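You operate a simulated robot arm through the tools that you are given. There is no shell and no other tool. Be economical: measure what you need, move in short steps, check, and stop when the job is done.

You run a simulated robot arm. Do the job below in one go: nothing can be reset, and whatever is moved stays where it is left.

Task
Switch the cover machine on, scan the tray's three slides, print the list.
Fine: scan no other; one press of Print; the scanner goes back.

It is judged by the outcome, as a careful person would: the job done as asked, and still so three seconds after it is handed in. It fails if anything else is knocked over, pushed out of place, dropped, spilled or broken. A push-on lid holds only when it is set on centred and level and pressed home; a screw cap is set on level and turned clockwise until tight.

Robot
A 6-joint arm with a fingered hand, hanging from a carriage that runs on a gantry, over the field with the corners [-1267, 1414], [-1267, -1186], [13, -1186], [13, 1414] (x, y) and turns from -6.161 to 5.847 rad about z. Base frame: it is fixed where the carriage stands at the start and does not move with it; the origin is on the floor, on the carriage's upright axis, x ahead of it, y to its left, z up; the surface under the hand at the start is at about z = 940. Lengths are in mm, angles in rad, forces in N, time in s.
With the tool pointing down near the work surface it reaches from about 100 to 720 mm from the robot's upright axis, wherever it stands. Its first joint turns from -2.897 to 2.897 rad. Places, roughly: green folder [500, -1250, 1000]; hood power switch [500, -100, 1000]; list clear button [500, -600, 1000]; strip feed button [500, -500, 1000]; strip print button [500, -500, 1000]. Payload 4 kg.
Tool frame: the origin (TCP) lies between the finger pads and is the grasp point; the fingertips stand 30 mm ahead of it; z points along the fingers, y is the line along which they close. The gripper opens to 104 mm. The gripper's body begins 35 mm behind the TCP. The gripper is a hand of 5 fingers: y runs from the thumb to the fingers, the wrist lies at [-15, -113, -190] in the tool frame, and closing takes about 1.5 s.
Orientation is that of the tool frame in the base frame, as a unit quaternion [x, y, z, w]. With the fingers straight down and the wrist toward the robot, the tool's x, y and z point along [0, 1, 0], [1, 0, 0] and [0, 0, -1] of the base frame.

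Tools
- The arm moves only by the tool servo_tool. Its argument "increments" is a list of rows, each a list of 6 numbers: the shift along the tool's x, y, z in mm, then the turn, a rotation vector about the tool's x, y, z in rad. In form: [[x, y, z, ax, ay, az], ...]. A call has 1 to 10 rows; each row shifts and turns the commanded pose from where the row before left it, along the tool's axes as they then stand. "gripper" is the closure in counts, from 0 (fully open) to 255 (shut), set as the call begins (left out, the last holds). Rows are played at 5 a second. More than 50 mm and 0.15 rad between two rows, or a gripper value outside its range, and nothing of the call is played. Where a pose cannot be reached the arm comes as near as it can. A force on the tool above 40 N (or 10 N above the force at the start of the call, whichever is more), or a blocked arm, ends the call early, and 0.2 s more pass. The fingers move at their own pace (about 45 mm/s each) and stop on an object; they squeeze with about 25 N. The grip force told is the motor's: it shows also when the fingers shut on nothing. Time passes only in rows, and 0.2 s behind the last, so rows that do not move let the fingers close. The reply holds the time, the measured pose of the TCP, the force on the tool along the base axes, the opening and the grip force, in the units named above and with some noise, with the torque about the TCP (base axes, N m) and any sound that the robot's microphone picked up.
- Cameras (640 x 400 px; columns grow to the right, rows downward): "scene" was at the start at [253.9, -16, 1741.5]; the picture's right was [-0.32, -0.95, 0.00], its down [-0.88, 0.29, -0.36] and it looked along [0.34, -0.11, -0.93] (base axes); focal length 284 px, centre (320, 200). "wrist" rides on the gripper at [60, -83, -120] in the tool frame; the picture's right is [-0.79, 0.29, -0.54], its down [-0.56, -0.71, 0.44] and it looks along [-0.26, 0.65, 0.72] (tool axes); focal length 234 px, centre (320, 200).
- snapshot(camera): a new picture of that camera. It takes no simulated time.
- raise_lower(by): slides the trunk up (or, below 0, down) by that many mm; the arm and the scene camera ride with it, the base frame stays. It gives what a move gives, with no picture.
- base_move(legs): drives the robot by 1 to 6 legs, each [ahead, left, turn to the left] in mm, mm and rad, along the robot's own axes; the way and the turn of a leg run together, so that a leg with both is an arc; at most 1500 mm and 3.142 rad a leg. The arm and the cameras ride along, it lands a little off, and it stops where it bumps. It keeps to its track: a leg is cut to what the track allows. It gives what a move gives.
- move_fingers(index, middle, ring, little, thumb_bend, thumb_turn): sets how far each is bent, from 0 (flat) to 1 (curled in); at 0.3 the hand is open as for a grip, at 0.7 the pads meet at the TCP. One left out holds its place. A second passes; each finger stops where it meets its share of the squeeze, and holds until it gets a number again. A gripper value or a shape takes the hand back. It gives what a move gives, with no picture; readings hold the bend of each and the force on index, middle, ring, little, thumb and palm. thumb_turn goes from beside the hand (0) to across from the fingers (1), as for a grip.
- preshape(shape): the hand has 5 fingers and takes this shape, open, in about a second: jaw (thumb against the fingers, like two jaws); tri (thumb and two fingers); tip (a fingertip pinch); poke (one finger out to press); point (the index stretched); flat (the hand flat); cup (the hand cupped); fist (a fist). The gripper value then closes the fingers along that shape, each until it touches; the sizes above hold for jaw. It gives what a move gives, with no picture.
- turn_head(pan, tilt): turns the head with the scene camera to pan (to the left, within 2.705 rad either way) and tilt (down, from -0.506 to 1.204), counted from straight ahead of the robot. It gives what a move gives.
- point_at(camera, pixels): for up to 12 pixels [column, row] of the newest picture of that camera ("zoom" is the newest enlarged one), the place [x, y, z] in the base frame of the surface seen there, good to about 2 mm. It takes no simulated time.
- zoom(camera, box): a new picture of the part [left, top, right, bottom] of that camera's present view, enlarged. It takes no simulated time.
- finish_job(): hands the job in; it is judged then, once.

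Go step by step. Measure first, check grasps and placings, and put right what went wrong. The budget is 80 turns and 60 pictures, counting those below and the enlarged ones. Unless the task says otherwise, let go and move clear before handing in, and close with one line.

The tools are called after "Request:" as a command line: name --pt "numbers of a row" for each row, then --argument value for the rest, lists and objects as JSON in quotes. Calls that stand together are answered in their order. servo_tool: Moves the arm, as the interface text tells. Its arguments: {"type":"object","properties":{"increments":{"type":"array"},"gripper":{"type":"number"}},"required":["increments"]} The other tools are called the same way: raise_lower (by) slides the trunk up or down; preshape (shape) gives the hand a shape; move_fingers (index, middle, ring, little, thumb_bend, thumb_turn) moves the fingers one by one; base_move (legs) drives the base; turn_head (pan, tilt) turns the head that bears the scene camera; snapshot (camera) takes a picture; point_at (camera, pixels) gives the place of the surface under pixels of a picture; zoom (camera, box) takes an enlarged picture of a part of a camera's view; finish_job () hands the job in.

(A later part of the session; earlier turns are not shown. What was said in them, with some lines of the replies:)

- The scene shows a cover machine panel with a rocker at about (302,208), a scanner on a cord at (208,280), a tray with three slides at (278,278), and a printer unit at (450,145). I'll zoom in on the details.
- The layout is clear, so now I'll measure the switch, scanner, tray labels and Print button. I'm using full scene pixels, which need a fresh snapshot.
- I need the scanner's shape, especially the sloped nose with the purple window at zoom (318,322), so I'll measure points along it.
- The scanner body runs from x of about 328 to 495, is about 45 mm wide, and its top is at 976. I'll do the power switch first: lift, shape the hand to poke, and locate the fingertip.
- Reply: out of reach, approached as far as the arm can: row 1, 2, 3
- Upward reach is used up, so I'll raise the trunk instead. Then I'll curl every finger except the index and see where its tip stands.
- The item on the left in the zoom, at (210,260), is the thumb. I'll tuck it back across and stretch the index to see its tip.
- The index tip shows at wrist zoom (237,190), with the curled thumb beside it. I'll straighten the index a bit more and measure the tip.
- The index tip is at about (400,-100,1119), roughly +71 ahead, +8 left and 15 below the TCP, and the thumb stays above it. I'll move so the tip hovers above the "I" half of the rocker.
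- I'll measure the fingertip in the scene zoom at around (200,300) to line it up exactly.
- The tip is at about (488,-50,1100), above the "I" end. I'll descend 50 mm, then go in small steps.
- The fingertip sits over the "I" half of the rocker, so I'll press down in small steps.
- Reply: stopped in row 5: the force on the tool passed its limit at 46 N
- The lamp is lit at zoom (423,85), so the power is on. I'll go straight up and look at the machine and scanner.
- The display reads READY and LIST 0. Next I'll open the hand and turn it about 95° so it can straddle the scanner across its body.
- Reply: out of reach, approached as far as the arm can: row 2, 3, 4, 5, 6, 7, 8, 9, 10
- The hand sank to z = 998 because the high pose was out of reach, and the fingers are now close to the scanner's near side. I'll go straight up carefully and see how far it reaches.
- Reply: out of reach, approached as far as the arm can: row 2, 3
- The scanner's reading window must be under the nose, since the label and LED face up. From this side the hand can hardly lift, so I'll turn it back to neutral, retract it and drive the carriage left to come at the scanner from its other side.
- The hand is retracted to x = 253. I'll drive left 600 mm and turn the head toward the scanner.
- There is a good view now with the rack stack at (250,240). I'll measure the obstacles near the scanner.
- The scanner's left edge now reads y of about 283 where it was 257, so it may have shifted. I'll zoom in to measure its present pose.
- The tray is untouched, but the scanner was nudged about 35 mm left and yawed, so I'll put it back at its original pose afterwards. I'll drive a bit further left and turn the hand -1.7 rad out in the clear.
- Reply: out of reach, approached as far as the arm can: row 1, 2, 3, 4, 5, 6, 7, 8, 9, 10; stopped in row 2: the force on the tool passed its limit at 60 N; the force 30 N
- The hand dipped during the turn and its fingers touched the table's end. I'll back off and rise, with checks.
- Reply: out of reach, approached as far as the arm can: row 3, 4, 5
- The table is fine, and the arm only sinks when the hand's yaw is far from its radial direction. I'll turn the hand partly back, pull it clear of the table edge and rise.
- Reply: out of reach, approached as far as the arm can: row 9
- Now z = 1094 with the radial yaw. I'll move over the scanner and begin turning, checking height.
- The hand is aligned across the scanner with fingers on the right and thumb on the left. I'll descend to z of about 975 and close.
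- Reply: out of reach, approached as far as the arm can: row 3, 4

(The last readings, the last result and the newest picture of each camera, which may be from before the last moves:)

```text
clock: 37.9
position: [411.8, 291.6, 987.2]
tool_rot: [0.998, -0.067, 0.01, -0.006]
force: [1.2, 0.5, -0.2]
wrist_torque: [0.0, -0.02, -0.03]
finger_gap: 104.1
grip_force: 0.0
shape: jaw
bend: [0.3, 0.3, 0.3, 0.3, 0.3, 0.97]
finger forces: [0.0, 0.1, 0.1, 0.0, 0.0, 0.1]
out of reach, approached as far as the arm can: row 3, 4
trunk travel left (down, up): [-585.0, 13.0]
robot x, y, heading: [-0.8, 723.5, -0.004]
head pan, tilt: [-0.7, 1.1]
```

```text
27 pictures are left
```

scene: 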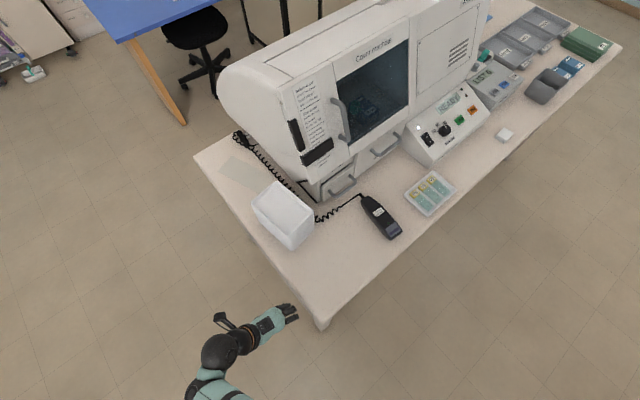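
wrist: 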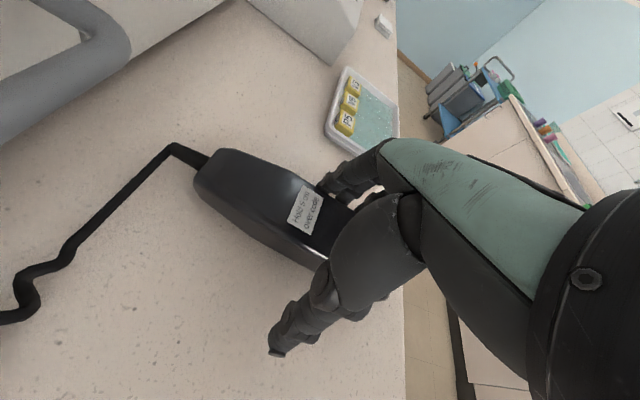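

This is the lower end of reach because the trunk is high. I'll go back up, re-centre, and lower with the trunk.

Request:
servo_tool --pt "0 0 -20 0 0 0" --pt "0 0 -28 0 0 0" --pt "8 14 0 0 0 0" --pt "0 0 0 0 0 0"

Request:
raise_lower --by -45

```text
clock: 38.9
position: [417.0, 275.3, 1033.8]
tool_rot: [0.998, -0.067, 0.009, -0.004]
force: [0.1, -0.3, 0.2]
wrist_torque: [0.03, -0.02, -0.01]
finger_gap: 103.9
grip_force: 0.0
shape: jaw
bend: [0.3, 0.3, 0.3, 0.3, 0.3, 0.97]
finger forces: [0.0, 0.0, 0.0, 0.0, 0.0, 0.0]
trunk travel left (down, up): [-585.0, 13.0]
robot x, y, heading: [1.7, 719.6, 0.004]
head pan, tilt: [-0.7, 1.1]
```

```text
clock: 39.8
position: [416.9, 273.8, 987.8]
tool_rot: [0.998, -0.065, 0.009, -0.003]
force: [-0.7, -0.1, -0.1]
wrist_torque: [-0.01, -0.01, 0.01]
finger_gap: 104.3
grip_force: 0.1
shape: jaw
bend: [0.3, 0.3, 0.3, 0.3, 0.3, 0.97]
finger forces: [0.0, 0.1, 0.0, 0.0, 0.1, 0.0]
trunk travel left (down, up): [-540.0, 58.0]
robot x, y, heading: [-3.8, 720.1, 0.002]
head pan, tilt: [-0.7, 1.1]
```

Request:
servo_tool --pt "0 -3 6 0 0 0" --pt "0 0 5 0 0 0" --pt "0 0 2 0 0 0" --pt "0 0 0 0 0 0"

Request:
servo_tool --pt "0 0 0 0 0 0" --pt "0 0 0 0 0 0" --pt "0 0 0 0 0 0" --pt "0 0 0 0 0 0" --pt "0 0 0 0 0 0" --pt "0 0 0 0 0 0" --pt "0 0 0 0 0 0" --pt "0 0 0 0 0 0" --gripper 255

Request:
snapshot --camera "wrist"

```text
clock: 40.8
position: [417.0, 279.9, 975.3]
tool_rot: [0.998, -0.066, 0.009, -0.005]
force: [0.2, 0.2, -0.7]
wrist_torque: [0.0, -0.01, 0.01]
finger_gap: 103.9
grip_force: 0.0
shape: jaw
bend: [0.3, 0.3, 0.3, 0.3, 0.3, 0.97]
finger forces: [0.1, 0.0, 0.0, 0.0, 0.0, 0.0]
trunk travel left (down, up): [-540.0, 58.0]
robot x, y, heading: [0.5, 721.4, 0.003]
head pan, tilt: [-0.7, 1.1]
```

```text
clock: 42.6
position: [417.5, 279.7, 975.9]
tool_rot: [0.998, -0.067, 0.01, -0.005]
force: [0.1, 1.4, 0.4]
wrist_torque: [0.0, 0.01, 0.0]
finger_gap: 50.7
grip_force: 25.6
shape: jaw
bend: [0.74, 0.46, 0.43, 0.69, 0.69, 0.99]
finger forces: [12.0, 6.6, 2.7, 1.4, 22.8, 0.0]
trunk travel left (down, up): [-540.0, 58.0]
robot x, y, heading: [-0.8, 722.8, 0.001]
head pan, tilt: [-0.7, 1.1]
```

```text
26 pictures are left
```

wrist: 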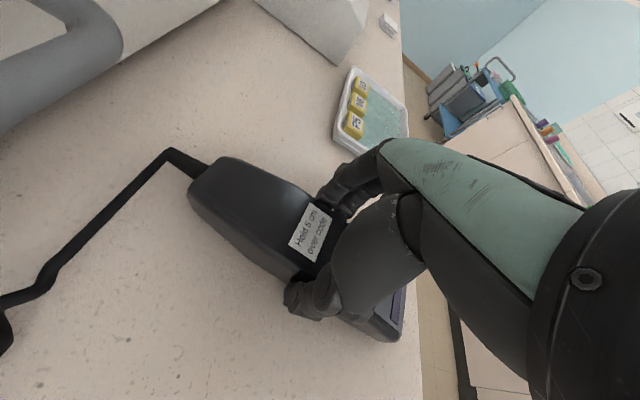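

Grip is 25 N at a 51 mm gap, with fingers and thumb on the sides. I'll lift by trunk and check.

Request:
raise_lower --by 55

Request:
zoom --camera "scene" --box '[320, 150, 480, 260]'

Request:
snapshot --camera "wrist"

```text
clock: 43.5
position: [417.0, 278.7, 1029.6]
tool_rot: [0.998, -0.067, 0.009, -0.006]
force: [0.2, -0.3, -1.5]
wrist_torque: [0.0, -0.03, -0.01]
finger_gap: 50.6
grip_force: 24.5
shape: jaw
bend: [0.74, 0.46, 0.43, 0.69, 0.69, 0.99]
finger forces: [12.2, 6.5, 2.8, 1.5, 23.0, 0.0]
trunk travel left (down, up): [-595.0, 3.0]
robot x, y, heading: [-4.1, 719.9, 0.006]
head pan, tilt: [-0.7, 1.1]
```

```text
3.64 times, centred on (400, 205) of scene
```

zoom: 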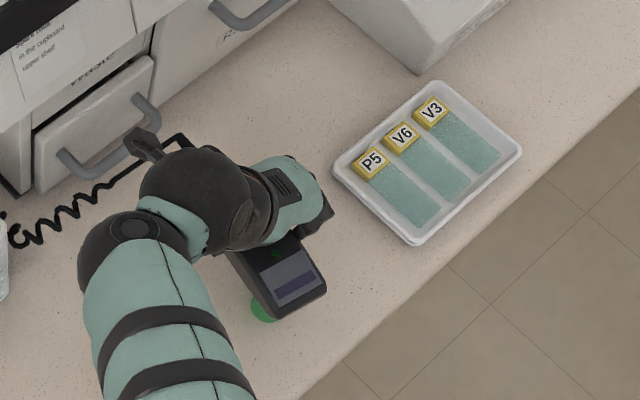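

```text
24 pictures are left
```

wrist: 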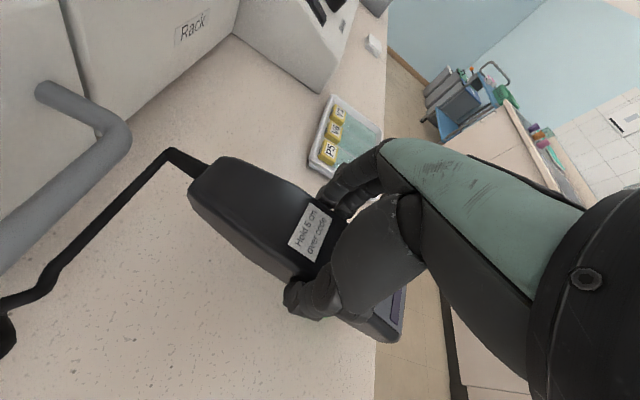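

The scanner is lifted, and a green aiming spot shows on the table at zoom (262,308), so the beam points down under the nose. I'll measure that spot.

Request:
zoom --camera "scene" --box '[350, 190, 430, 250]'

Request:
point_at --camera "zoom" --pixels '[[240, 310], [240, 290], [262, 322], [232, 322], [290, 245], [330, 240], [300, 275], [355, 255], [285, 210], [300, 290]]'

```text
6.67 times, centred on (390, 220) of scene
```

zoom: 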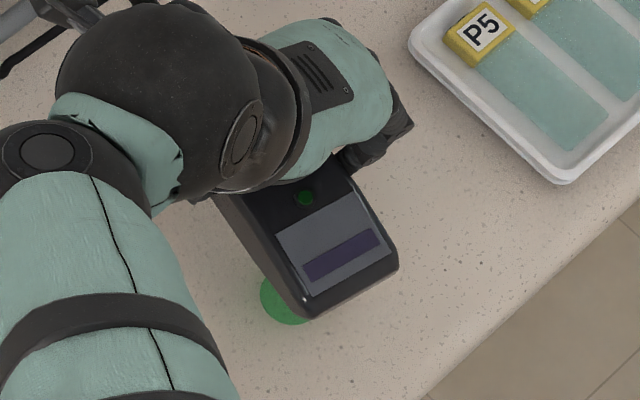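

```text
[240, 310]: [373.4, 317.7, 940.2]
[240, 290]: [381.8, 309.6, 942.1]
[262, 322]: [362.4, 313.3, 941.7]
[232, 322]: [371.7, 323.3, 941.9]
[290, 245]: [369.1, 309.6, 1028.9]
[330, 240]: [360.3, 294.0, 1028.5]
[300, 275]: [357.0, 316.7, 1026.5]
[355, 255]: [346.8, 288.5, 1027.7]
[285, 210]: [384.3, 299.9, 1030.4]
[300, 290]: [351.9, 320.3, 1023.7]
```

The spot is at about (364,297), straight below the nose and offset -55 (x) and -11 (y) in the tool frame. I'll turn the hand toward its radial yaw, rise, draw left a bit and drive the base right so all the labels come in reach.

Request:
servo_tool --pt "0 0 -5 0 0 -0.1425" --pt "0 0 -5 0 0 -0.1425" --pt "0 0 -5 0 0 -0.1425" --pt "0 0 -5 0 0 -0.1425" --pt "0 0 -5 0 0 -0.1425" --pt "0 0 -5 0 0 -0.1425" --pt "15 -41 0 0 0 0" --pt "15 -41 0 0 0 0" --pt "15 -40 0 0 0 0" --pt "0 0 0 0 0 0"

Request:
base_move --legs '[[0, -200, 0]]'

Request:
snapshot --camera "scene"

```text
clock: 45.7
position: [370.3, 399.1, 1060.6]
tool_rot: [0.936, 0.353, 0.009, -0.002]
force: [-0.1, 0.6, -2.2]
wrist_torque: [-0.02, -0.03, -0.01]
finger_gap: 50.7
grip_force: 24.6
shape: jaw
bend: [0.74, 0.46, 0.44, 0.7, 0.69, 0.99]
finger forces: [12.1, 6.5, 2.9, 1.4, 23.2, 0.0]
trunk travel left (down, up): [-595.0, 3.0]
robot x, y, heading: [0.2, 721.6, 0.003]
head pan, tilt: [-0.7, 1.1]
```

```text
clock: 47.3
position: [369.6, 200.1, 1059.6]
tool_rot: [0.935, 0.353, 0.011, -0.002]
force: [-0.1, -0.2, -1.0]
wrist_torque: [0.01, -0.03, 0.02]
finger_gap: 50.7
grip_force: 25.5
shape: jaw
bend: [0.74, 0.46, 0.44, 0.7, 0.69, 0.99]
finger forces: [12.1, 6.5, 2.9, 1.4, 23.1, 0.0]
trunk travel left (down, up): [-595.0, 3.0]
robot x, y, heading: [1.1, 521.4, 0.003]
head pan, tilt: [-0.7, 1.1]
```

```text
22 pictures are left
```

scene: 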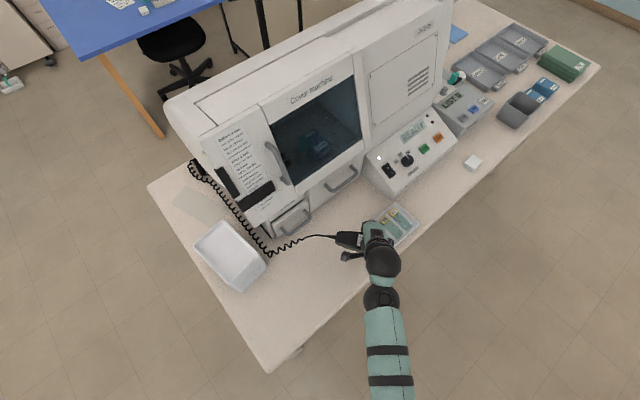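

The scanner is held at 1060, left of the tray. I'll bring the beam spot over P5 and down to about 50 mm.

Request:
servo_tool --pt "5 34 0 0 0 0" --pt "5 34 0 0 0 0" --pt "6 33 0 0 0 0" --pt "0 0 7 0 0 0" --pt "0 0 7 0 0 0" --pt "0 0 0 0 0 0" --pt "0 0 0 0 0 0"

Request:
zoom --camera "scene" --box '[330, 160, 450, 260]'

Request:
snapshot --camera "wrist"

```text
clock: 48.9
position: [447.9, 134.7, 1046.6]
tool_rot: [0.936, 0.353, 0.01, -0.001]
force: [0.3, -0.2, -1.5]
wrist_torque: [0.02, 0.02, 0.02]
finger_gap: 50.6
grip_force: 25.3
shape: jaw
bend: [0.74, 0.46, 0.44, 0.7, 0.69, 0.99]
finger forces: [12.0, 6.4, 2.9, 1.4, 23.0, 0.1]
trunk travel left (down, up): [-595.0, 3.0]
robot x, y, heading: [2.6, 520.5, 0.001]
head pan, tilt: [-0.7, 1.1]
```

```text
4.00 times, centred on (390, 210) of scene
```

zoom: 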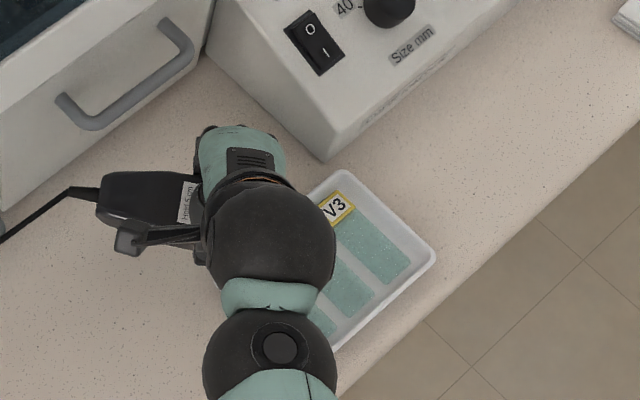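

```text
20 pictures are left
```

wrist: 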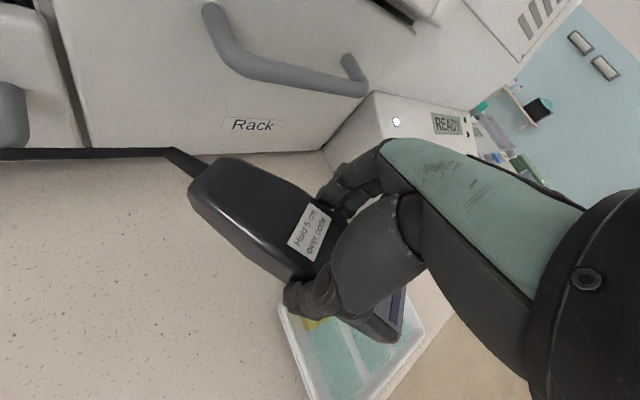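

No sound yet. I'll measure the scanner tail in the scene zoom to get its true axis in the hand.

Request:
point_at --camera "zoom" --pixels '[[105, 182], [112, 215], [108, 198], [187, 203], [150, 175], [150, 222], [190, 180]]'

Request:
point_at --camera "wrist" --pixels '[[388, 330], [403, 305], [395, 318], [308, 232], [230, 170], [200, 185], [318, 323], [300, 310], [375, 325], [340, 316]]'

```text
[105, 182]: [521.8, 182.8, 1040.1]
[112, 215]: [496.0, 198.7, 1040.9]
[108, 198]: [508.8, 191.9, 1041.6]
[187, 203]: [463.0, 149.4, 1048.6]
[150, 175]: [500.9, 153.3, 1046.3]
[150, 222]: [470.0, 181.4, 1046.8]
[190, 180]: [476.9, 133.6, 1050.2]
```

```text
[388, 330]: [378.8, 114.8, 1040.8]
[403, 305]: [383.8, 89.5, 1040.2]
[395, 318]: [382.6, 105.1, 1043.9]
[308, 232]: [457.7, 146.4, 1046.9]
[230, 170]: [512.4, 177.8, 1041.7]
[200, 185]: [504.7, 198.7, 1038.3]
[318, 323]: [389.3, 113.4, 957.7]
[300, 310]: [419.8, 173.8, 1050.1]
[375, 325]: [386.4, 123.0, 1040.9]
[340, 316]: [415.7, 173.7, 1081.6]
```

The beam should be at about (392,109), roughly 9 mm short of the label centre. I'll zoom the wrist view around the label to look for the spot.

Request:
zoom --camera "wrist" --box '[260, 280, 440, 400]'

```text
3.33 times, centred on (350, 340) of wrist
```

zoom: 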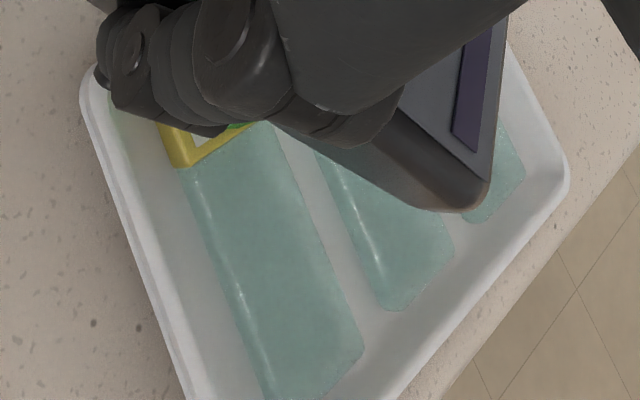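

A bit of green lies on the P5 label at (240,126). I'll measure it.

Request:
point_at --camera "zoom" --pixels '[[240, 126], [228, 128], [262, 121], [205, 142], [178, 160], [165, 130], [118, 135], [185, 168], [265, 130]]'

```text
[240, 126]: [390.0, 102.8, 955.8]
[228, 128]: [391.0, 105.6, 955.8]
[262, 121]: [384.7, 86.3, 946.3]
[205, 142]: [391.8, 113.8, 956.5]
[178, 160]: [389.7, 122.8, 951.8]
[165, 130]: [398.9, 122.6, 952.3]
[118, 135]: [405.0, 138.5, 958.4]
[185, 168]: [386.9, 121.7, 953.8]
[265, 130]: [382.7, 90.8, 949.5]
```

The spot seems to sit a little right of the label centre. I'll shift a few mm left and dwell.

Request:
servo_tool --pt "5.5 -3.2 0 0 0 0" --pt "0 0 0 0 0 0" --pt "0 0 0 0 0 0" --pt "0 0 0 0 0 0" --pt "0 0 0 0 0 0"

Request:
zoom --camera "wrist" --box '[280, 290, 370, 350]'

Request:
snapshot --camera "scene"

```text
clock: 50.1
position: [450.4, 139.9, 1047.5]
tool_rot: [0.936, 0.353, 0.01, 0.0]
force: [-0.1, 0.1, -2.0]
wrist_torque: [0.04, 0.01, -0.04]
finger_gap: 50.6
grip_force: 25.0
shape: jaw
bend: [0.74, 0.46, 0.44, 0.7, 0.69, 0.99]
finger forces: [12.1, 6.4, 2.9, 1.4, 23.0, 0.0]
trunk travel left (down, up): [-595.0, 3.0]
robot x, y, heading: [-1.9, 522.6, -0.008]
head pan, tilt: [-0.7, 1.1]
```

```text
6.67 times, centred on (325, 320) of wrist
```

zoom: 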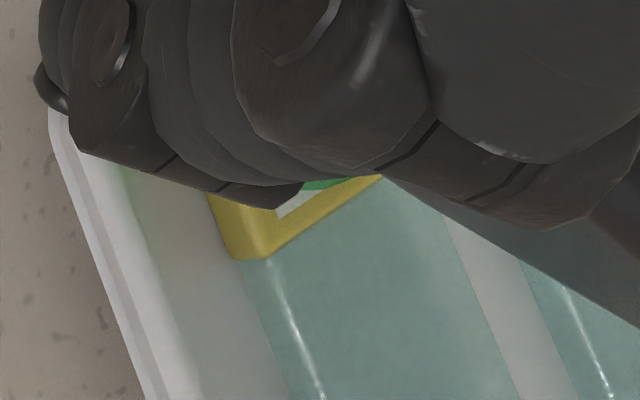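

```text
17 pictures are left
```

scene: 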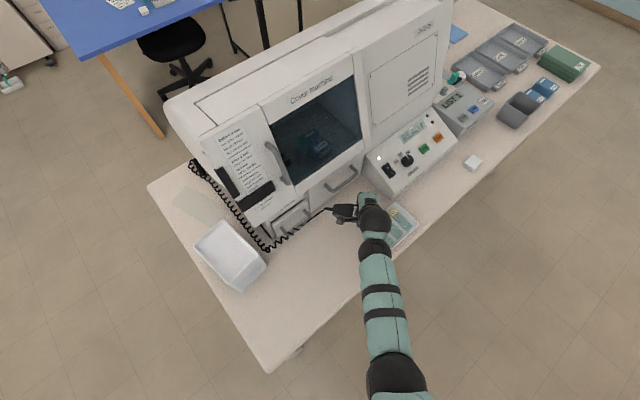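

Request:
zoom --camera "scene" --box '[375, 75, 505, 200]'

Request:
point_at --camera "wrist" --pixels '[[326, 316], [323, 318], [331, 315], [335, 318]]'

```text
3.20 times, centred on (440, 138) of scene
```

zoom: 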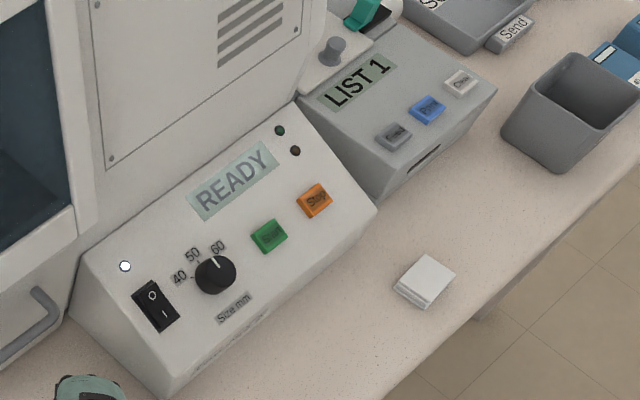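

```text
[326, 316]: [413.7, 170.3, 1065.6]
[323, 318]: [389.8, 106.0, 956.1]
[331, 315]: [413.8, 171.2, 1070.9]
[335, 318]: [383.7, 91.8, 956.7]
```

The display reads LIST 1, so P5 is read. Next is V6, 45 mm to the right.

Request:
servo_tool --pt "-15.6 16.2 0 0 0 0" --pt "-15.6 16.2 0 0 0 0" --pt "0 0 0 0 0 0" --pt "0 0 0 0 0 0" --pt "0 0 0 0 0 0" --pt "0 0 0 0 0 0" --pt "0 0 0 0 0 0"

Request:
zoom --camera "scene" --box '[320, 80, 500, 260]'

```text
clock: 51.7
position: [449.7, 96.2, 1047.4]
tool_rot: [0.936, 0.353, 0.01, -0.001]
force: [0.0, 0.4, -2.4]
wrist_torque: [-0.01, -0.02, 0.01]
finger_gap: 50.5
grip_force: 25.1
shape: jaw
bend: [0.74, 0.46, 0.44, 0.7, 0.69, 0.99]
finger forces: [12.2, 6.5, 3.0, 1.4, 23.0, 0.1]
trunk travel left (down, up): [-595.0, 3.0]
robot x, y, heading: [-0.9, 522.6, 0.004]
head pan, tilt: [-0.7, 1.1]
```

```text
2.22 times, centred on (410, 170) of scene
```

zoom: 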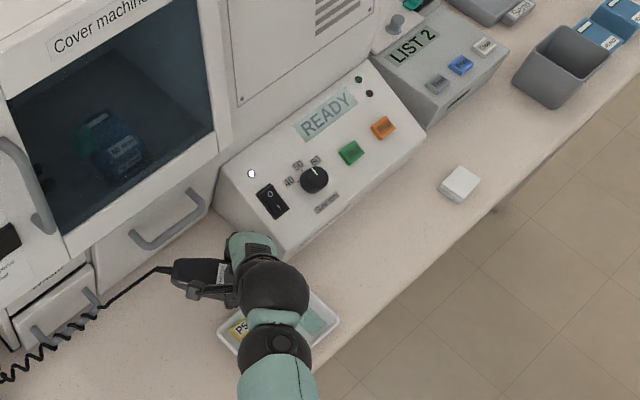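

LIST 2. Before V3 I'll check the panel's left-front corner clearance.

Request:
point_at --camera "zoom" --pixels '[[285, 245], [288, 260], [270, 222], [222, 178], [268, 240], [255, 236], [240, 240], [276, 240]]'

```text
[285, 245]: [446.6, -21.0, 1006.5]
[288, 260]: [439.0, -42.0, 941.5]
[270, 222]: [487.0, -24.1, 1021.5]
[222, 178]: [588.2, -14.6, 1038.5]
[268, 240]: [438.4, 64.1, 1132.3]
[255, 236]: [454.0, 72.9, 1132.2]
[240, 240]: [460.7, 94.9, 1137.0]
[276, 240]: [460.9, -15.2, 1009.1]
```

The corner is at y of about -16, z about 1010. There is enough room with a 4 mm rise, so I'll move to V3.

Request:
servo_tool --pt "-9.5 11.3 -4 0 0 0" --pt "-9.5 11.3 0 0 0 0" --pt "-9.5 11.3 0 0 0 0" --pt "0 0 0 0 0 0" --pt "0 0 0 0 0 0" --pt "0 0 0 0 0 0" --pt "0 0 0 0 0 0"

Request:
zoom --camera "scene" --box '[320, 80, 500, 260]'

```text
clock: 53.3
position: [450.5, 51.8, 1050.6]
tool_rot: [0.936, 0.352, 0.01, 0.0]
force: [-0.8, 0.4, -2.7]
wrist_torque: [0.01, 0.05, 0.0]
finger_gap: 50.6
grip_force: 25.0
shape: jaw
bend: [0.74, 0.46, 0.44, 0.7, 0.69, 0.99]
finger forces: [12.2, 6.5, 2.9, 1.4, 23.0, 0.0]
trunk travel left (down, up): [-595.0, 3.0]
robot x, y, heading: [0.3, 520.4, 0.004]
head pan, tilt: [-0.7, 1.1]
```

```text
2.22 times, centred on (410, 170) of scene
```

zoom: 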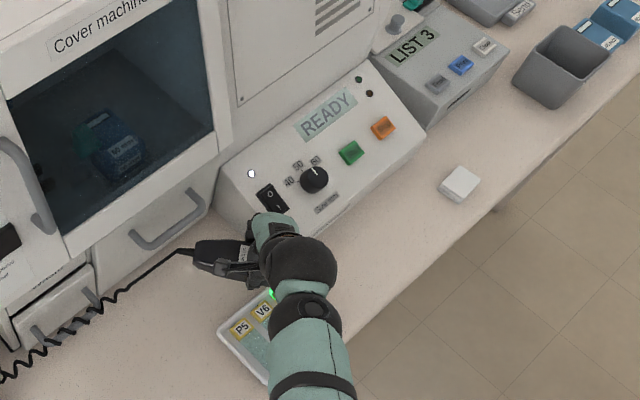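

LIST 3: all three slides are read. I'll take the beam up and toward the table edge, away from the labels, then left to the scanner's old place.

Request:
servo_tool --pt "-30 -26.5 -12 0 0 0" --pt "-30 -26.5 -12 0 0 0" --pt "31 -35.3 0 0 0 0" --pt "31 -35.3 0 0 0 0" --pt "31 -35.3 0 0 0 0" --pt "31 -35.3 0 0 0 0" --pt "32 28 0 0 0 0" --pt "0 0 0 0 0 0"

Request:
servo_tool --pt "0 0 0 0 0 0.129" --pt "0 0 0 0 0 0.129" --pt "0 0 0 0 0 0.129" --pt "0 0 0 0 0 0.129" --pt "0 0 0 0 0 0"

Request:
zoom --camera "scene" --box '[270, 150, 430, 280]'

```text
clock: 55.1
position: [412.0, 238.7, 1077.4]
tool_rot: [0.936, 0.352, 0.01, -0.001]
force: [0.5, 0.4, -1.8]
wrist_torque: [-0.02, -0.02, -0.04]
finger_gap: 50.5
grip_force: 25.3
shape: jaw
bend: [0.74, 0.46, 0.44, 0.7, 0.69, 0.99]
finger forces: [12.2, 6.5, 2.9, 1.4, 23.0, 0.1]
trunk travel left (down, up): [-595.0, 3.0]
robot x, y, heading: [-0.0, 523.0, -0.003]
head pan, tilt: [-0.7, 1.1]
```

```text
clock: 56.3
position: [410.9, 239.1, 1075.2]
tool_rot: [0.995, 0.102, 0.01, -0.004]
force: [-0.1, -0.2, -1.3]
wrist_torque: [-0.02, 0.02, 0.03]
finger_gap: 50.3
grip_force: 24.8
shape: jaw
bend: [0.74, 0.46, 0.44, 0.7, 0.69, 0.99]
finger forces: [12.0, 6.3, 2.8, 1.4, 22.7, 0.1]
trunk travel left (down, up): [-595.0, 3.0]
robot x, y, heading: [-0.7, 525.0, 0.003]
head pan, tilt: [-0.7, 1.1]
```

```text
3.08 times, centred on (350, 215) of scene
```

zoom: 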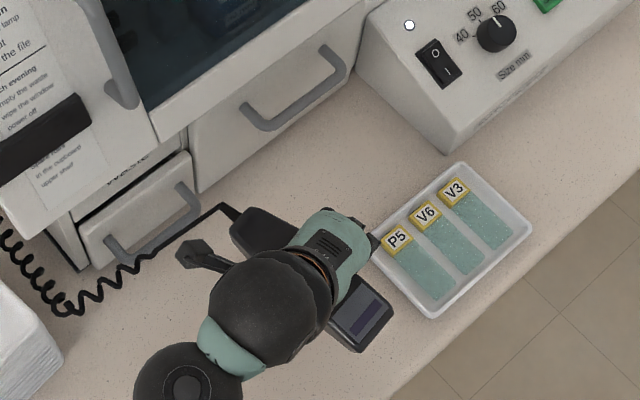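

Both tail and nose are visible now, so I'll measure the scanner's axis.

Request:
point_at --camera "zoom" --pixels '[[240, 222], [250, 212], [235, 236], [268, 228], [366, 318], [350, 330], [380, 306], [385, 328], [356, 345], [360, 295]]'

```text
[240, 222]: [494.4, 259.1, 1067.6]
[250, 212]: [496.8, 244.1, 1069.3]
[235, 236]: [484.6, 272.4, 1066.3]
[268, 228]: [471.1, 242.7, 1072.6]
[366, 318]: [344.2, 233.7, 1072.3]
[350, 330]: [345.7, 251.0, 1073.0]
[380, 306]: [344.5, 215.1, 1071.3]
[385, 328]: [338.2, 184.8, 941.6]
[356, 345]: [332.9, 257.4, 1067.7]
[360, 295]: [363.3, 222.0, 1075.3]
```

The strip reads (344,215) to (346,251), against the original (346,217) to (347,251), so the pose matches within about 2 mm. I'll lower with the trunk.

Request:
raise_lower --by -92

Request:
servo_tool --pt "0 0 3 0 0 0" --pt "0 0 2 0 0 0" --pt "0 0 2 0 0 0" --pt "0 0 0 0 0 0"

```text
clock: 57.6
position: [411.4, 240.0, 984.6]
tool_rot: [0.995, 0.101, 0.01, -0.003]
force: [-0.2, -0.1, -2.5]
wrist_torque: [0.0, 0.03, 0.01]
finger_gap: 50.3
grip_force: 25.1
shape: jaw
bend: [0.74, 0.46, 0.44, 0.7, 0.69, 0.99]
finger forces: [11.9, 6.5, 2.9, 1.4, 22.7, 0.1]
trunk travel left (down, up): [-503.0, 95.0]
robot x, y, heading: [0.1, 518.3, -0.005]
head pan, tilt: [-0.7, 1.1]
```

```text
clock: 58.6
position: [411.6, 239.5, 977.1]
tool_rot: [0.995, 0.102, 0.009, -0.004]
force: [-0.7, 0.0, -1.6]
wrist_torque: [-0.01, 0.0, 0.04]
finger_gap: 50.2
grip_force: 25.2
shape: jaw
bend: [0.74, 0.46, 0.44, 0.7, 0.69, 0.99]
finger forces: [12.0, 6.4, 2.9, 1.4, 22.7, 0.0]
trunk travel left (down, up): [-503.0, 95.0]
robot x, y, heading: [-2.7, 519.1, 0.001]
head pan, tilt: [-0.7, 1.1]
```

Request:
servo_tool --pt "0 0 1 0 0 0" --pt "0 0 1 0 0 0" --pt "0 0 0 0 0 0"

Request:
servo_tool --pt "0 0 0 0 0 0" --pt "0 0 0 0 0 0" --pt "0 0 0 0 0 0" --pt "0 0 0 0 0 0" --pt "0 0 0 0 0 0" --pt "0 0 0 0 0 0" --pt "0 0 0 0 0 0" --pt "0 0 0 0 0 0" --gripper 0

Request:
raise_lower --by 92

Request:
zoom --camera "scene" --box '[270, 150, 430, 280]'

```text
clock: 59.4
position: [412.0, 239.8, 975.5]
tool_rot: [0.995, 0.102, 0.01, -0.002]
force: [-1.2, 1.7, 6.7]
wrist_torque: [0.14, 0.04, 0.03]
finger_gap: 50.2
grip_force: 25.1
shape: jaw
bend: [0.74, 0.46, 0.44, 0.7, 0.69, 0.99]
finger forces: [12.0, 6.5, 2.9, 1.5, 24.1, 0.0]
trunk travel left (down, up): [-503.0, 95.0]
robot x, y, heading: [1.2, 521.4, -0.001]
head pan, tilt: [-0.7, 1.1]
```

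```text
clock: 61.2
position: [410.8, 239.8, 974.4]
tool_rot: [0.995, 0.102, 0.01, -0.004]
force: [0.3, 0.5, 0.2]
wrist_torque: [0.01, 0.03, -0.04]
finger_gap: 103.5
grip_force: 0.1
shape: jaw
bend: [0.3, 0.3, 0.3, 0.3, 0.3, 0.97]
finger forces: [0.0, 0.0, 0.0, 0.0, 0.0, 0.1]
trunk travel left (down, up): [-503.0, 95.0]
robot x, y, heading: [2.0, 518.3, -0.004]
head pan, tilt: [-0.7, 1.1]
```

```text
clock: 62.5
position: [411.1, 239.6, 1065.4]
tool_rot: [0.995, 0.102, 0.01, -0.003]
force: [-0.4, 0.1, -0.4]
wrist_torque: [0.0, -0.01, -0.01]
finger_gap: 103.6
grip_force: 0.1
shape: jaw
bend: [0.3, 0.3, 0.3, 0.3, 0.3, 0.97]
finger forces: [0.1, 0.0, 0.1, 0.0, 0.0, 0.0]
trunk travel left (down, up): [-595.0, 3.0]
robot x, y, heading: [3.8, 521.1, -0.001]
head pan, tilt: [-0.7, 1.1]
```

```text
3.08 times, centred on (350, 215) of scene
```

zoom: 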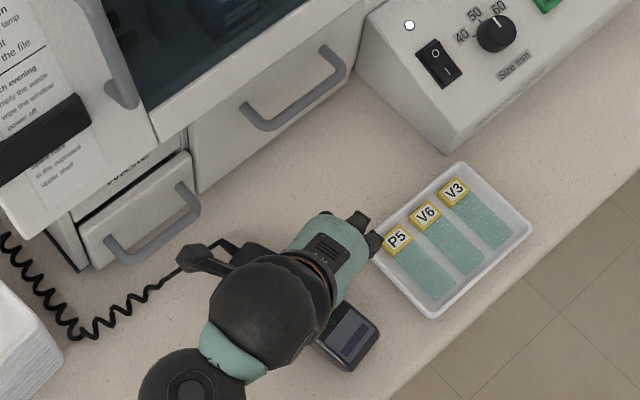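

The scanner is back in place. I'll withdraw the hand, turn it to neutral, then drive right toward the printer.

Request:
servo_tool --pt "0 0 -4 0 0 -0.128" --pt "0 0 -4 0 0 -0.128" --pt "0 0 -4 0 0 -0.128" --pt "0 0 -4 0 0 -0.128" --pt "0 0 -4 0 0 -0.128" --pt "0 0 -4 0 0 -0.128" --pt "-10.4 -41.7 0 0 0 0" --pt "-10.4 -41.7 0 0 0 0" --pt "-10.4 -41.7 0 0 0 0" --pt "-10.4 -41.7 0 0 0 0"

Request:
servo_tool --pt "0 0 0 0 0 -0.15" --pt "0 0 0 0 0 -0.15" --pt "0 0 0 0 0 -0.15" --pt "0 0 0 0 0 -0.15" --pt "44 0 0 0 0 0" --pt "44 0 0 0 0 0" --pt "44 0 0 0 0 0" --pt "44 0 0 0 0 0" --pt "44 0 0 0 0 0" --pt "0 0 0 0 0 0"

```text
clock: 64.7
position: [250.6, 298.7, 1087.5]
tool_rot: [0.884, 0.467, 0.011, 0.001]
force: [0.3, -0.3, 0.7]
wrist_torque: [0.06, 0.03, 0.03]
finger_gap: 103.9
grip_force: 0.0
shape: jaw
bend: [0.3, 0.3, 0.3, 0.3, 0.3, 0.97]
finger forces: [0.1, 0.0, 0.0, 0.0, 0.0, 0.1]
trunk travel left (down, up): [-595.0, 3.0]
robot x, y, heading: [0.0, 520.0, 0.001]
head pan, tilt: [-0.7, 1.1]
```

```text
clock: 66.9
position: [260.8, 522.4, 1074.4]
tool_rot: [0.708, 0.706, 0.011, 0.004]
force: [0.5, -0.4, 0.3]
wrist_torque: [-0.02, 0.01, 0.0]
finger_gap: 103.7
grip_force: 0.1
shape: jaw
bend: [0.3, 0.3, 0.3, 0.3, 0.3, 0.97]
finger forces: [0.0, 0.0, 0.0, 0.0, 0.0, 0.0]
out of reach, approached as far as the arm can: row 4
trunk travel left (down, up): [-595.0, 3.0]
robot x, y, heading: [-5.0, 518.7, -0.0]
head pan, tilt: [-0.7, 1.1]
```

Request:
base_move --legs '[[0, -1045, 0]]'

Request:
move_fingers --index 0.2 --middle 1 --ring 1 --little 1 --thumb_bend 1 --thumb_turn 1

Request:
turn_head --pan 0 --tilt 1.1

Request:
snapshot --camera "scene"

```text
clock: 72.3
position: [261.2, -526.0, 1074.8]
tool_rot: [0.707, 0.707, 0.01, 0.003]
force: [-0.8, 0.1, -0.7]
wrist_torque: [0.03, 0.01, -0.04]
finger_gap: 103.7
grip_force: 0.1
shape: jaw
bend: [0.3, 0.3, 0.3, 0.3, 0.3, 0.97]
finger forces: [0.2, 0.0, 0.0, 0.0, 0.1, 0.0]
trunk travel left (down, up): [-595.0, 3.0]
robot x, y, heading: [1.5, -527.0, 0.001]
head pan, tilt: [-0.7, 1.1]
```

```text
clock: 73.3
position: [261.6, -526.2, 1073.8]
tool_rot: [0.708, 0.707, 0.009, 0.003]
force: [-0.5, 0.8, -0.5]
wrist_torque: [0.0, 0.0, -0.02]
finger_gap: 31.9
grip_force: 0.0
shape: fingers
bend: [0.2, 1.0, 1.0, 1.0, 1.0, 1.0]
finger forces: [0.0, 0.0, 0.1, 0.0, 0.0, 0.0]
trunk travel left (down, up): [-595.0, 3.0]
robot x, y, heading: [-4.2, -528.0, 0.003]
head pan, tilt: [-0.7, 1.1]
```

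```text
clock: 74.3
position: [260.4, -526.9, 1073.6]
tool_rot: [0.707, 0.707, 0.009, 0.003]
force: [0.3, -0.3, 1.3]
wrist_torque: [0.0, 0.0, -0.02]
finger_gap: 31.9
grip_force: 0.1
shape: fingers
bend: [0.2, 1.0, 1.0, 1.0, 1.0, 1.0]
finger forces: [0.0, 0.1, 0.1, 0.0, 0.0, 0.1]
trunk travel left (down, up): [-595.0, 3.0]
robot x, y, heading: [0.7, -526.6, -0.005]
head pan, tilt: [0.0, 1.1]
```

```text
11 pictures are left
```

scene: 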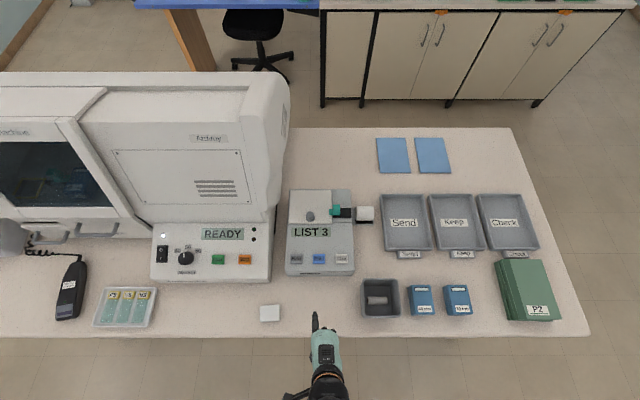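

LIST 3 still shows, and the hand is pointed at the printer. I'll zoom in to fix the Print button's location.

Request:
zoom --camera "scene" --box '[275, 180, 385, 350]'

Request:
point_at --camera "scene" --pixels '[[319, 258], [297, 259], [342, 258], [319, 263], [319, 253], [315, 316], [316, 325], [365, 214], [288, 268]]'

```text
2.35 times, centred on (330, 265) of scene
```

zoom: 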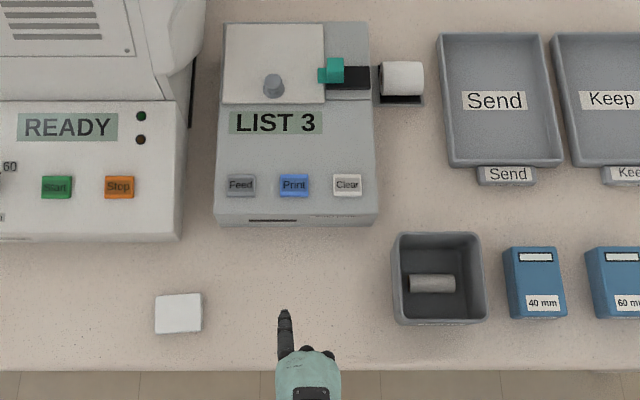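

```text
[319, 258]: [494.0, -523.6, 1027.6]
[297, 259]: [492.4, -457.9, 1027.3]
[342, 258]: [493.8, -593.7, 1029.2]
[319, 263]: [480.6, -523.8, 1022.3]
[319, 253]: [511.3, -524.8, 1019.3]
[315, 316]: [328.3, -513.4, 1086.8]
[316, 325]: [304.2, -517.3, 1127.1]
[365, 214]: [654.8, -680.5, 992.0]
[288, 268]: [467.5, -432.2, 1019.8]
```

The Print button is at (494,-524,1028), with its neighbours 65 mm away on either side. I'll hover the index tip above it and check.

Request:
servo_tool --pt "-1.8 40.5 -4 0 0 0" --pt "-1.8 40.5 0 0 0 0" --pt "-1.8 40.5 0 0 0 0" --pt "-1.8 40.5 0 0 0 0" --pt "0 0 0 0 0 0" --pt "0 0 14 0 0 0" --pt "0 0 0 0 0 0"

Request:
zoom --camera "wrist" --box '[240, 80, 400, 220]'

Request:
zoom --camera "scene" --box '[280, 220, 360, 280]'

```text
clock: 75.9
position: [423.8, -534.4, 1066.9]
tool_rot: [0.707, 0.707, 0.01, 0.004]
force: [-0.5, -0.3, 0.5]
wrist_torque: [0.0, 0.0, 0.01]
finger_gap: 32.0
grip_force: 0.0
shape: fingers
bend: [0.2, 1.0, 1.0, 1.0, 1.0, 1.0]
finger forces: [0.1, 0.0, 0.1, 0.0, 0.1, 0.1]
trunk travel left (down, up): [-595.0, 3.0]
robot x, y, heading: [-3.1, -523.7, -0.005]
head pan, tilt: [0.0, 1.1]
```

```text
2.86 times, centred on (320, 150) of wrist
```

zoom: 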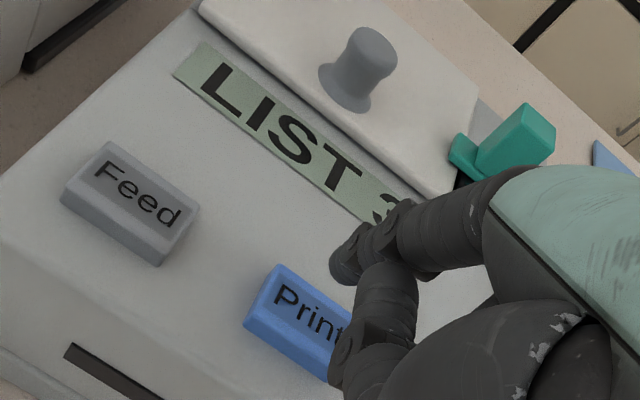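

```text
6.67 times, centred on (320, 250) of scene
```

zoom: 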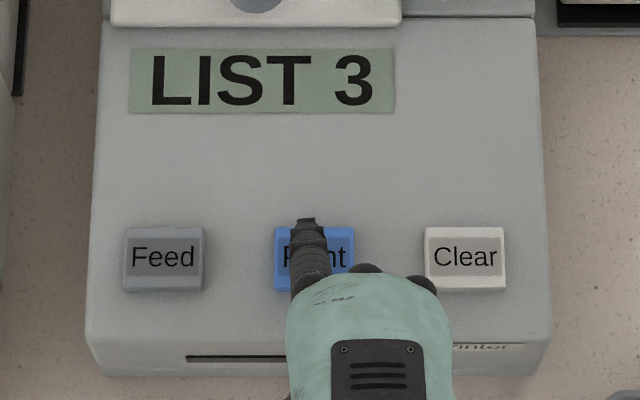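

Request:
point_at --camera "zoom" --pixels '[[308, 224], [300, 228], [318, 228], [308, 235], [340, 255], [285, 240], [345, 235]]'

```text
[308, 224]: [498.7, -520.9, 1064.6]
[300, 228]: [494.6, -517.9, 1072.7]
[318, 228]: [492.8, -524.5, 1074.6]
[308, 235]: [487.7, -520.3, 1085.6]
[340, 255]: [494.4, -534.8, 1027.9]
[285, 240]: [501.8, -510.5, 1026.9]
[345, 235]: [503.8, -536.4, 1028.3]
```

The tip is at about (500,-521). I'll shift it 4 mm nearer and press down in one smooth stroke.

Request:
servo_tool --pt "-2 -4 0 0 0 0" --pt "0 0 10 0 0 0" --pt "0 0 5 0 0 0" --pt "0 0 3 0 0 0" --pt "0 0 3 0 0 0" --pt "0 0 2 0 0 0"

Request:
zoom --camera "wrist" --box '[160, 60, 400, 260]'

```text
clock: 77.3
position: [419.7, -535.5, 1043.2]
tool_rot: [0.707, 0.707, 0.01, 0.004]
force: [-0.4, 0.5, 2.3]
wrist_torque: [0.05, -0.14, 0.02]
finger_gap: 32.2
grip_force: 1.5
shape: fingers
bend: [0.2, 1.0, 1.0, 1.0, 1.0, 1.0]
finger forces: [1.9, 0.1, 0.0, 0.0, 0.0, 0.1]
trunk travel left (down, up): [-595.0, 3.0]
robot x, y, heading: [-2.3, -526.9, -0.0]
head pan, tilt: [0.0, 1.1]
heard: click
```

```text
2.00 times, centred on (280, 160) of wrist
```

zoom: 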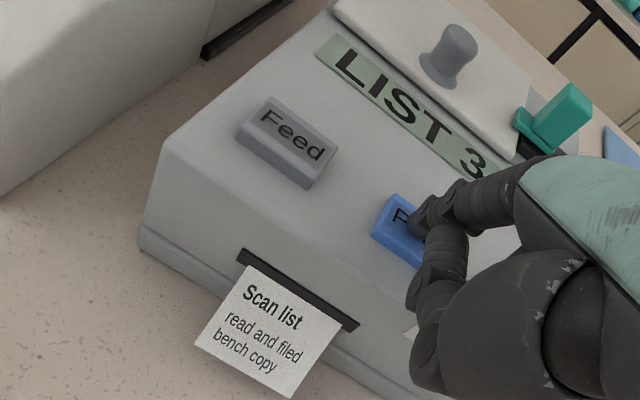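

It clicked, and the strip came out reading "Scan list". I'll lift straight up and back clear.

Request:
servo_tool --pt "0 0 -20 0 0 0" --pt "0 0 -30 0 0 0" --pt "0 -40 0 0 0 0" --pt "0 -40 0 0 0 0" --pt "0 -40 0 0 0 0" --pt "0 -30 0 0 0 0" --pt "0 0 0 0 0 0"

Request:
snapshot --camera "scene"

Request:
zoom --camera "scene" --box '[260, 170, 400, 310]'

```text
clock: 78.9
position: [270.6, -535.5, 1090.8]
tool_rot: [0.707, 0.707, 0.01, 0.003]
force: [0.1, -0.3, 0.1]
wrist_torque: [0.0, -0.01, -0.01]
finger_gap: 32.2
grip_force: 0.1
shape: fingers
bend: [0.2, 1.0, 1.0, 1.0, 1.0, 1.0]
finger forces: [0.0, 0.0, 0.0, 0.0, 0.0, 0.0]
trunk travel left (down, up): [-595.0, 3.0]
robot x, y, heading: [-1.0, -528.0, -0.005]
head pan, tilt: [0.0, 1.1]
```

```text
6 pictures are left
```

scene: 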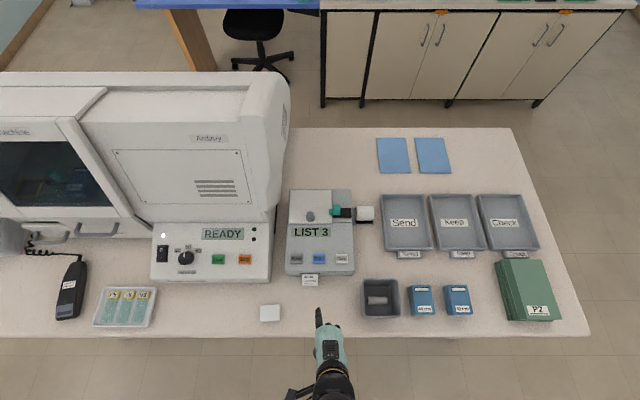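

```text
2.86 times, centred on (330, 240) of scene
```

zoom: 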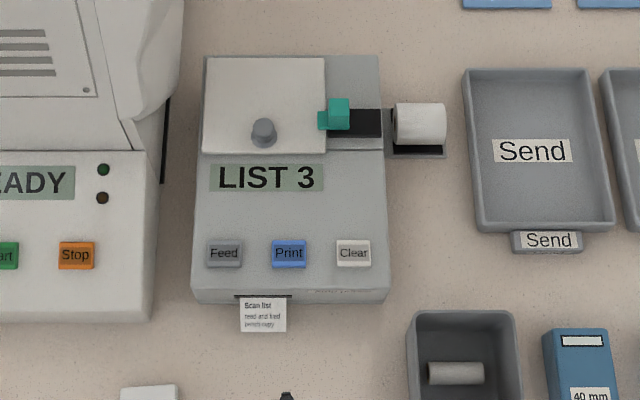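

The strip is out and the machine reads READY. One last check of the scanner's pose.

Request:
zoom --camera "scene" --box '[40, 240, 170, 335]'

Request:
point_at --camera "scene" --pixels '[[69, 284], [78, 262], [66, 310], [66, 303]]'

```text
4.21 times, centred on (105, 288) of scene
```

zoom: 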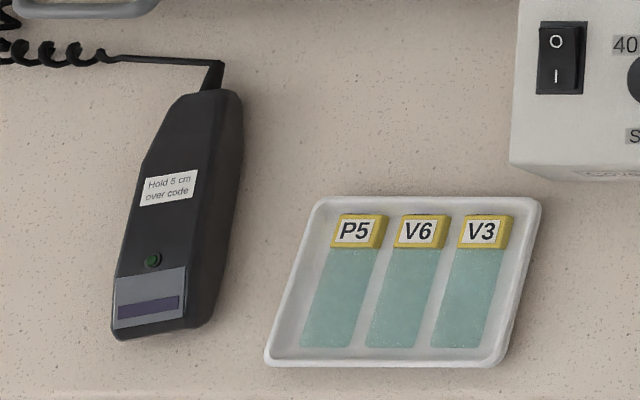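

```text
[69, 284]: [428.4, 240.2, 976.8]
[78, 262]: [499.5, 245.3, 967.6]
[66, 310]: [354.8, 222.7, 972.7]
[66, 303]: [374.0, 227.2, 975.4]
```

The scanner lies in its old place (label at (428,240), originally (430,244)), the tray is unmoved, and the list is printed. I'm handing in.

Request:
finish_job

```text
The job is handed in.
```

The cover machine is on, slides P5, V6 and V3 are scanned (LIST 3), and the list was printed with one press. I accidentally nudged the scanner about 35 mm while reaching for it, but it is now back within about 4 mm of its original place.
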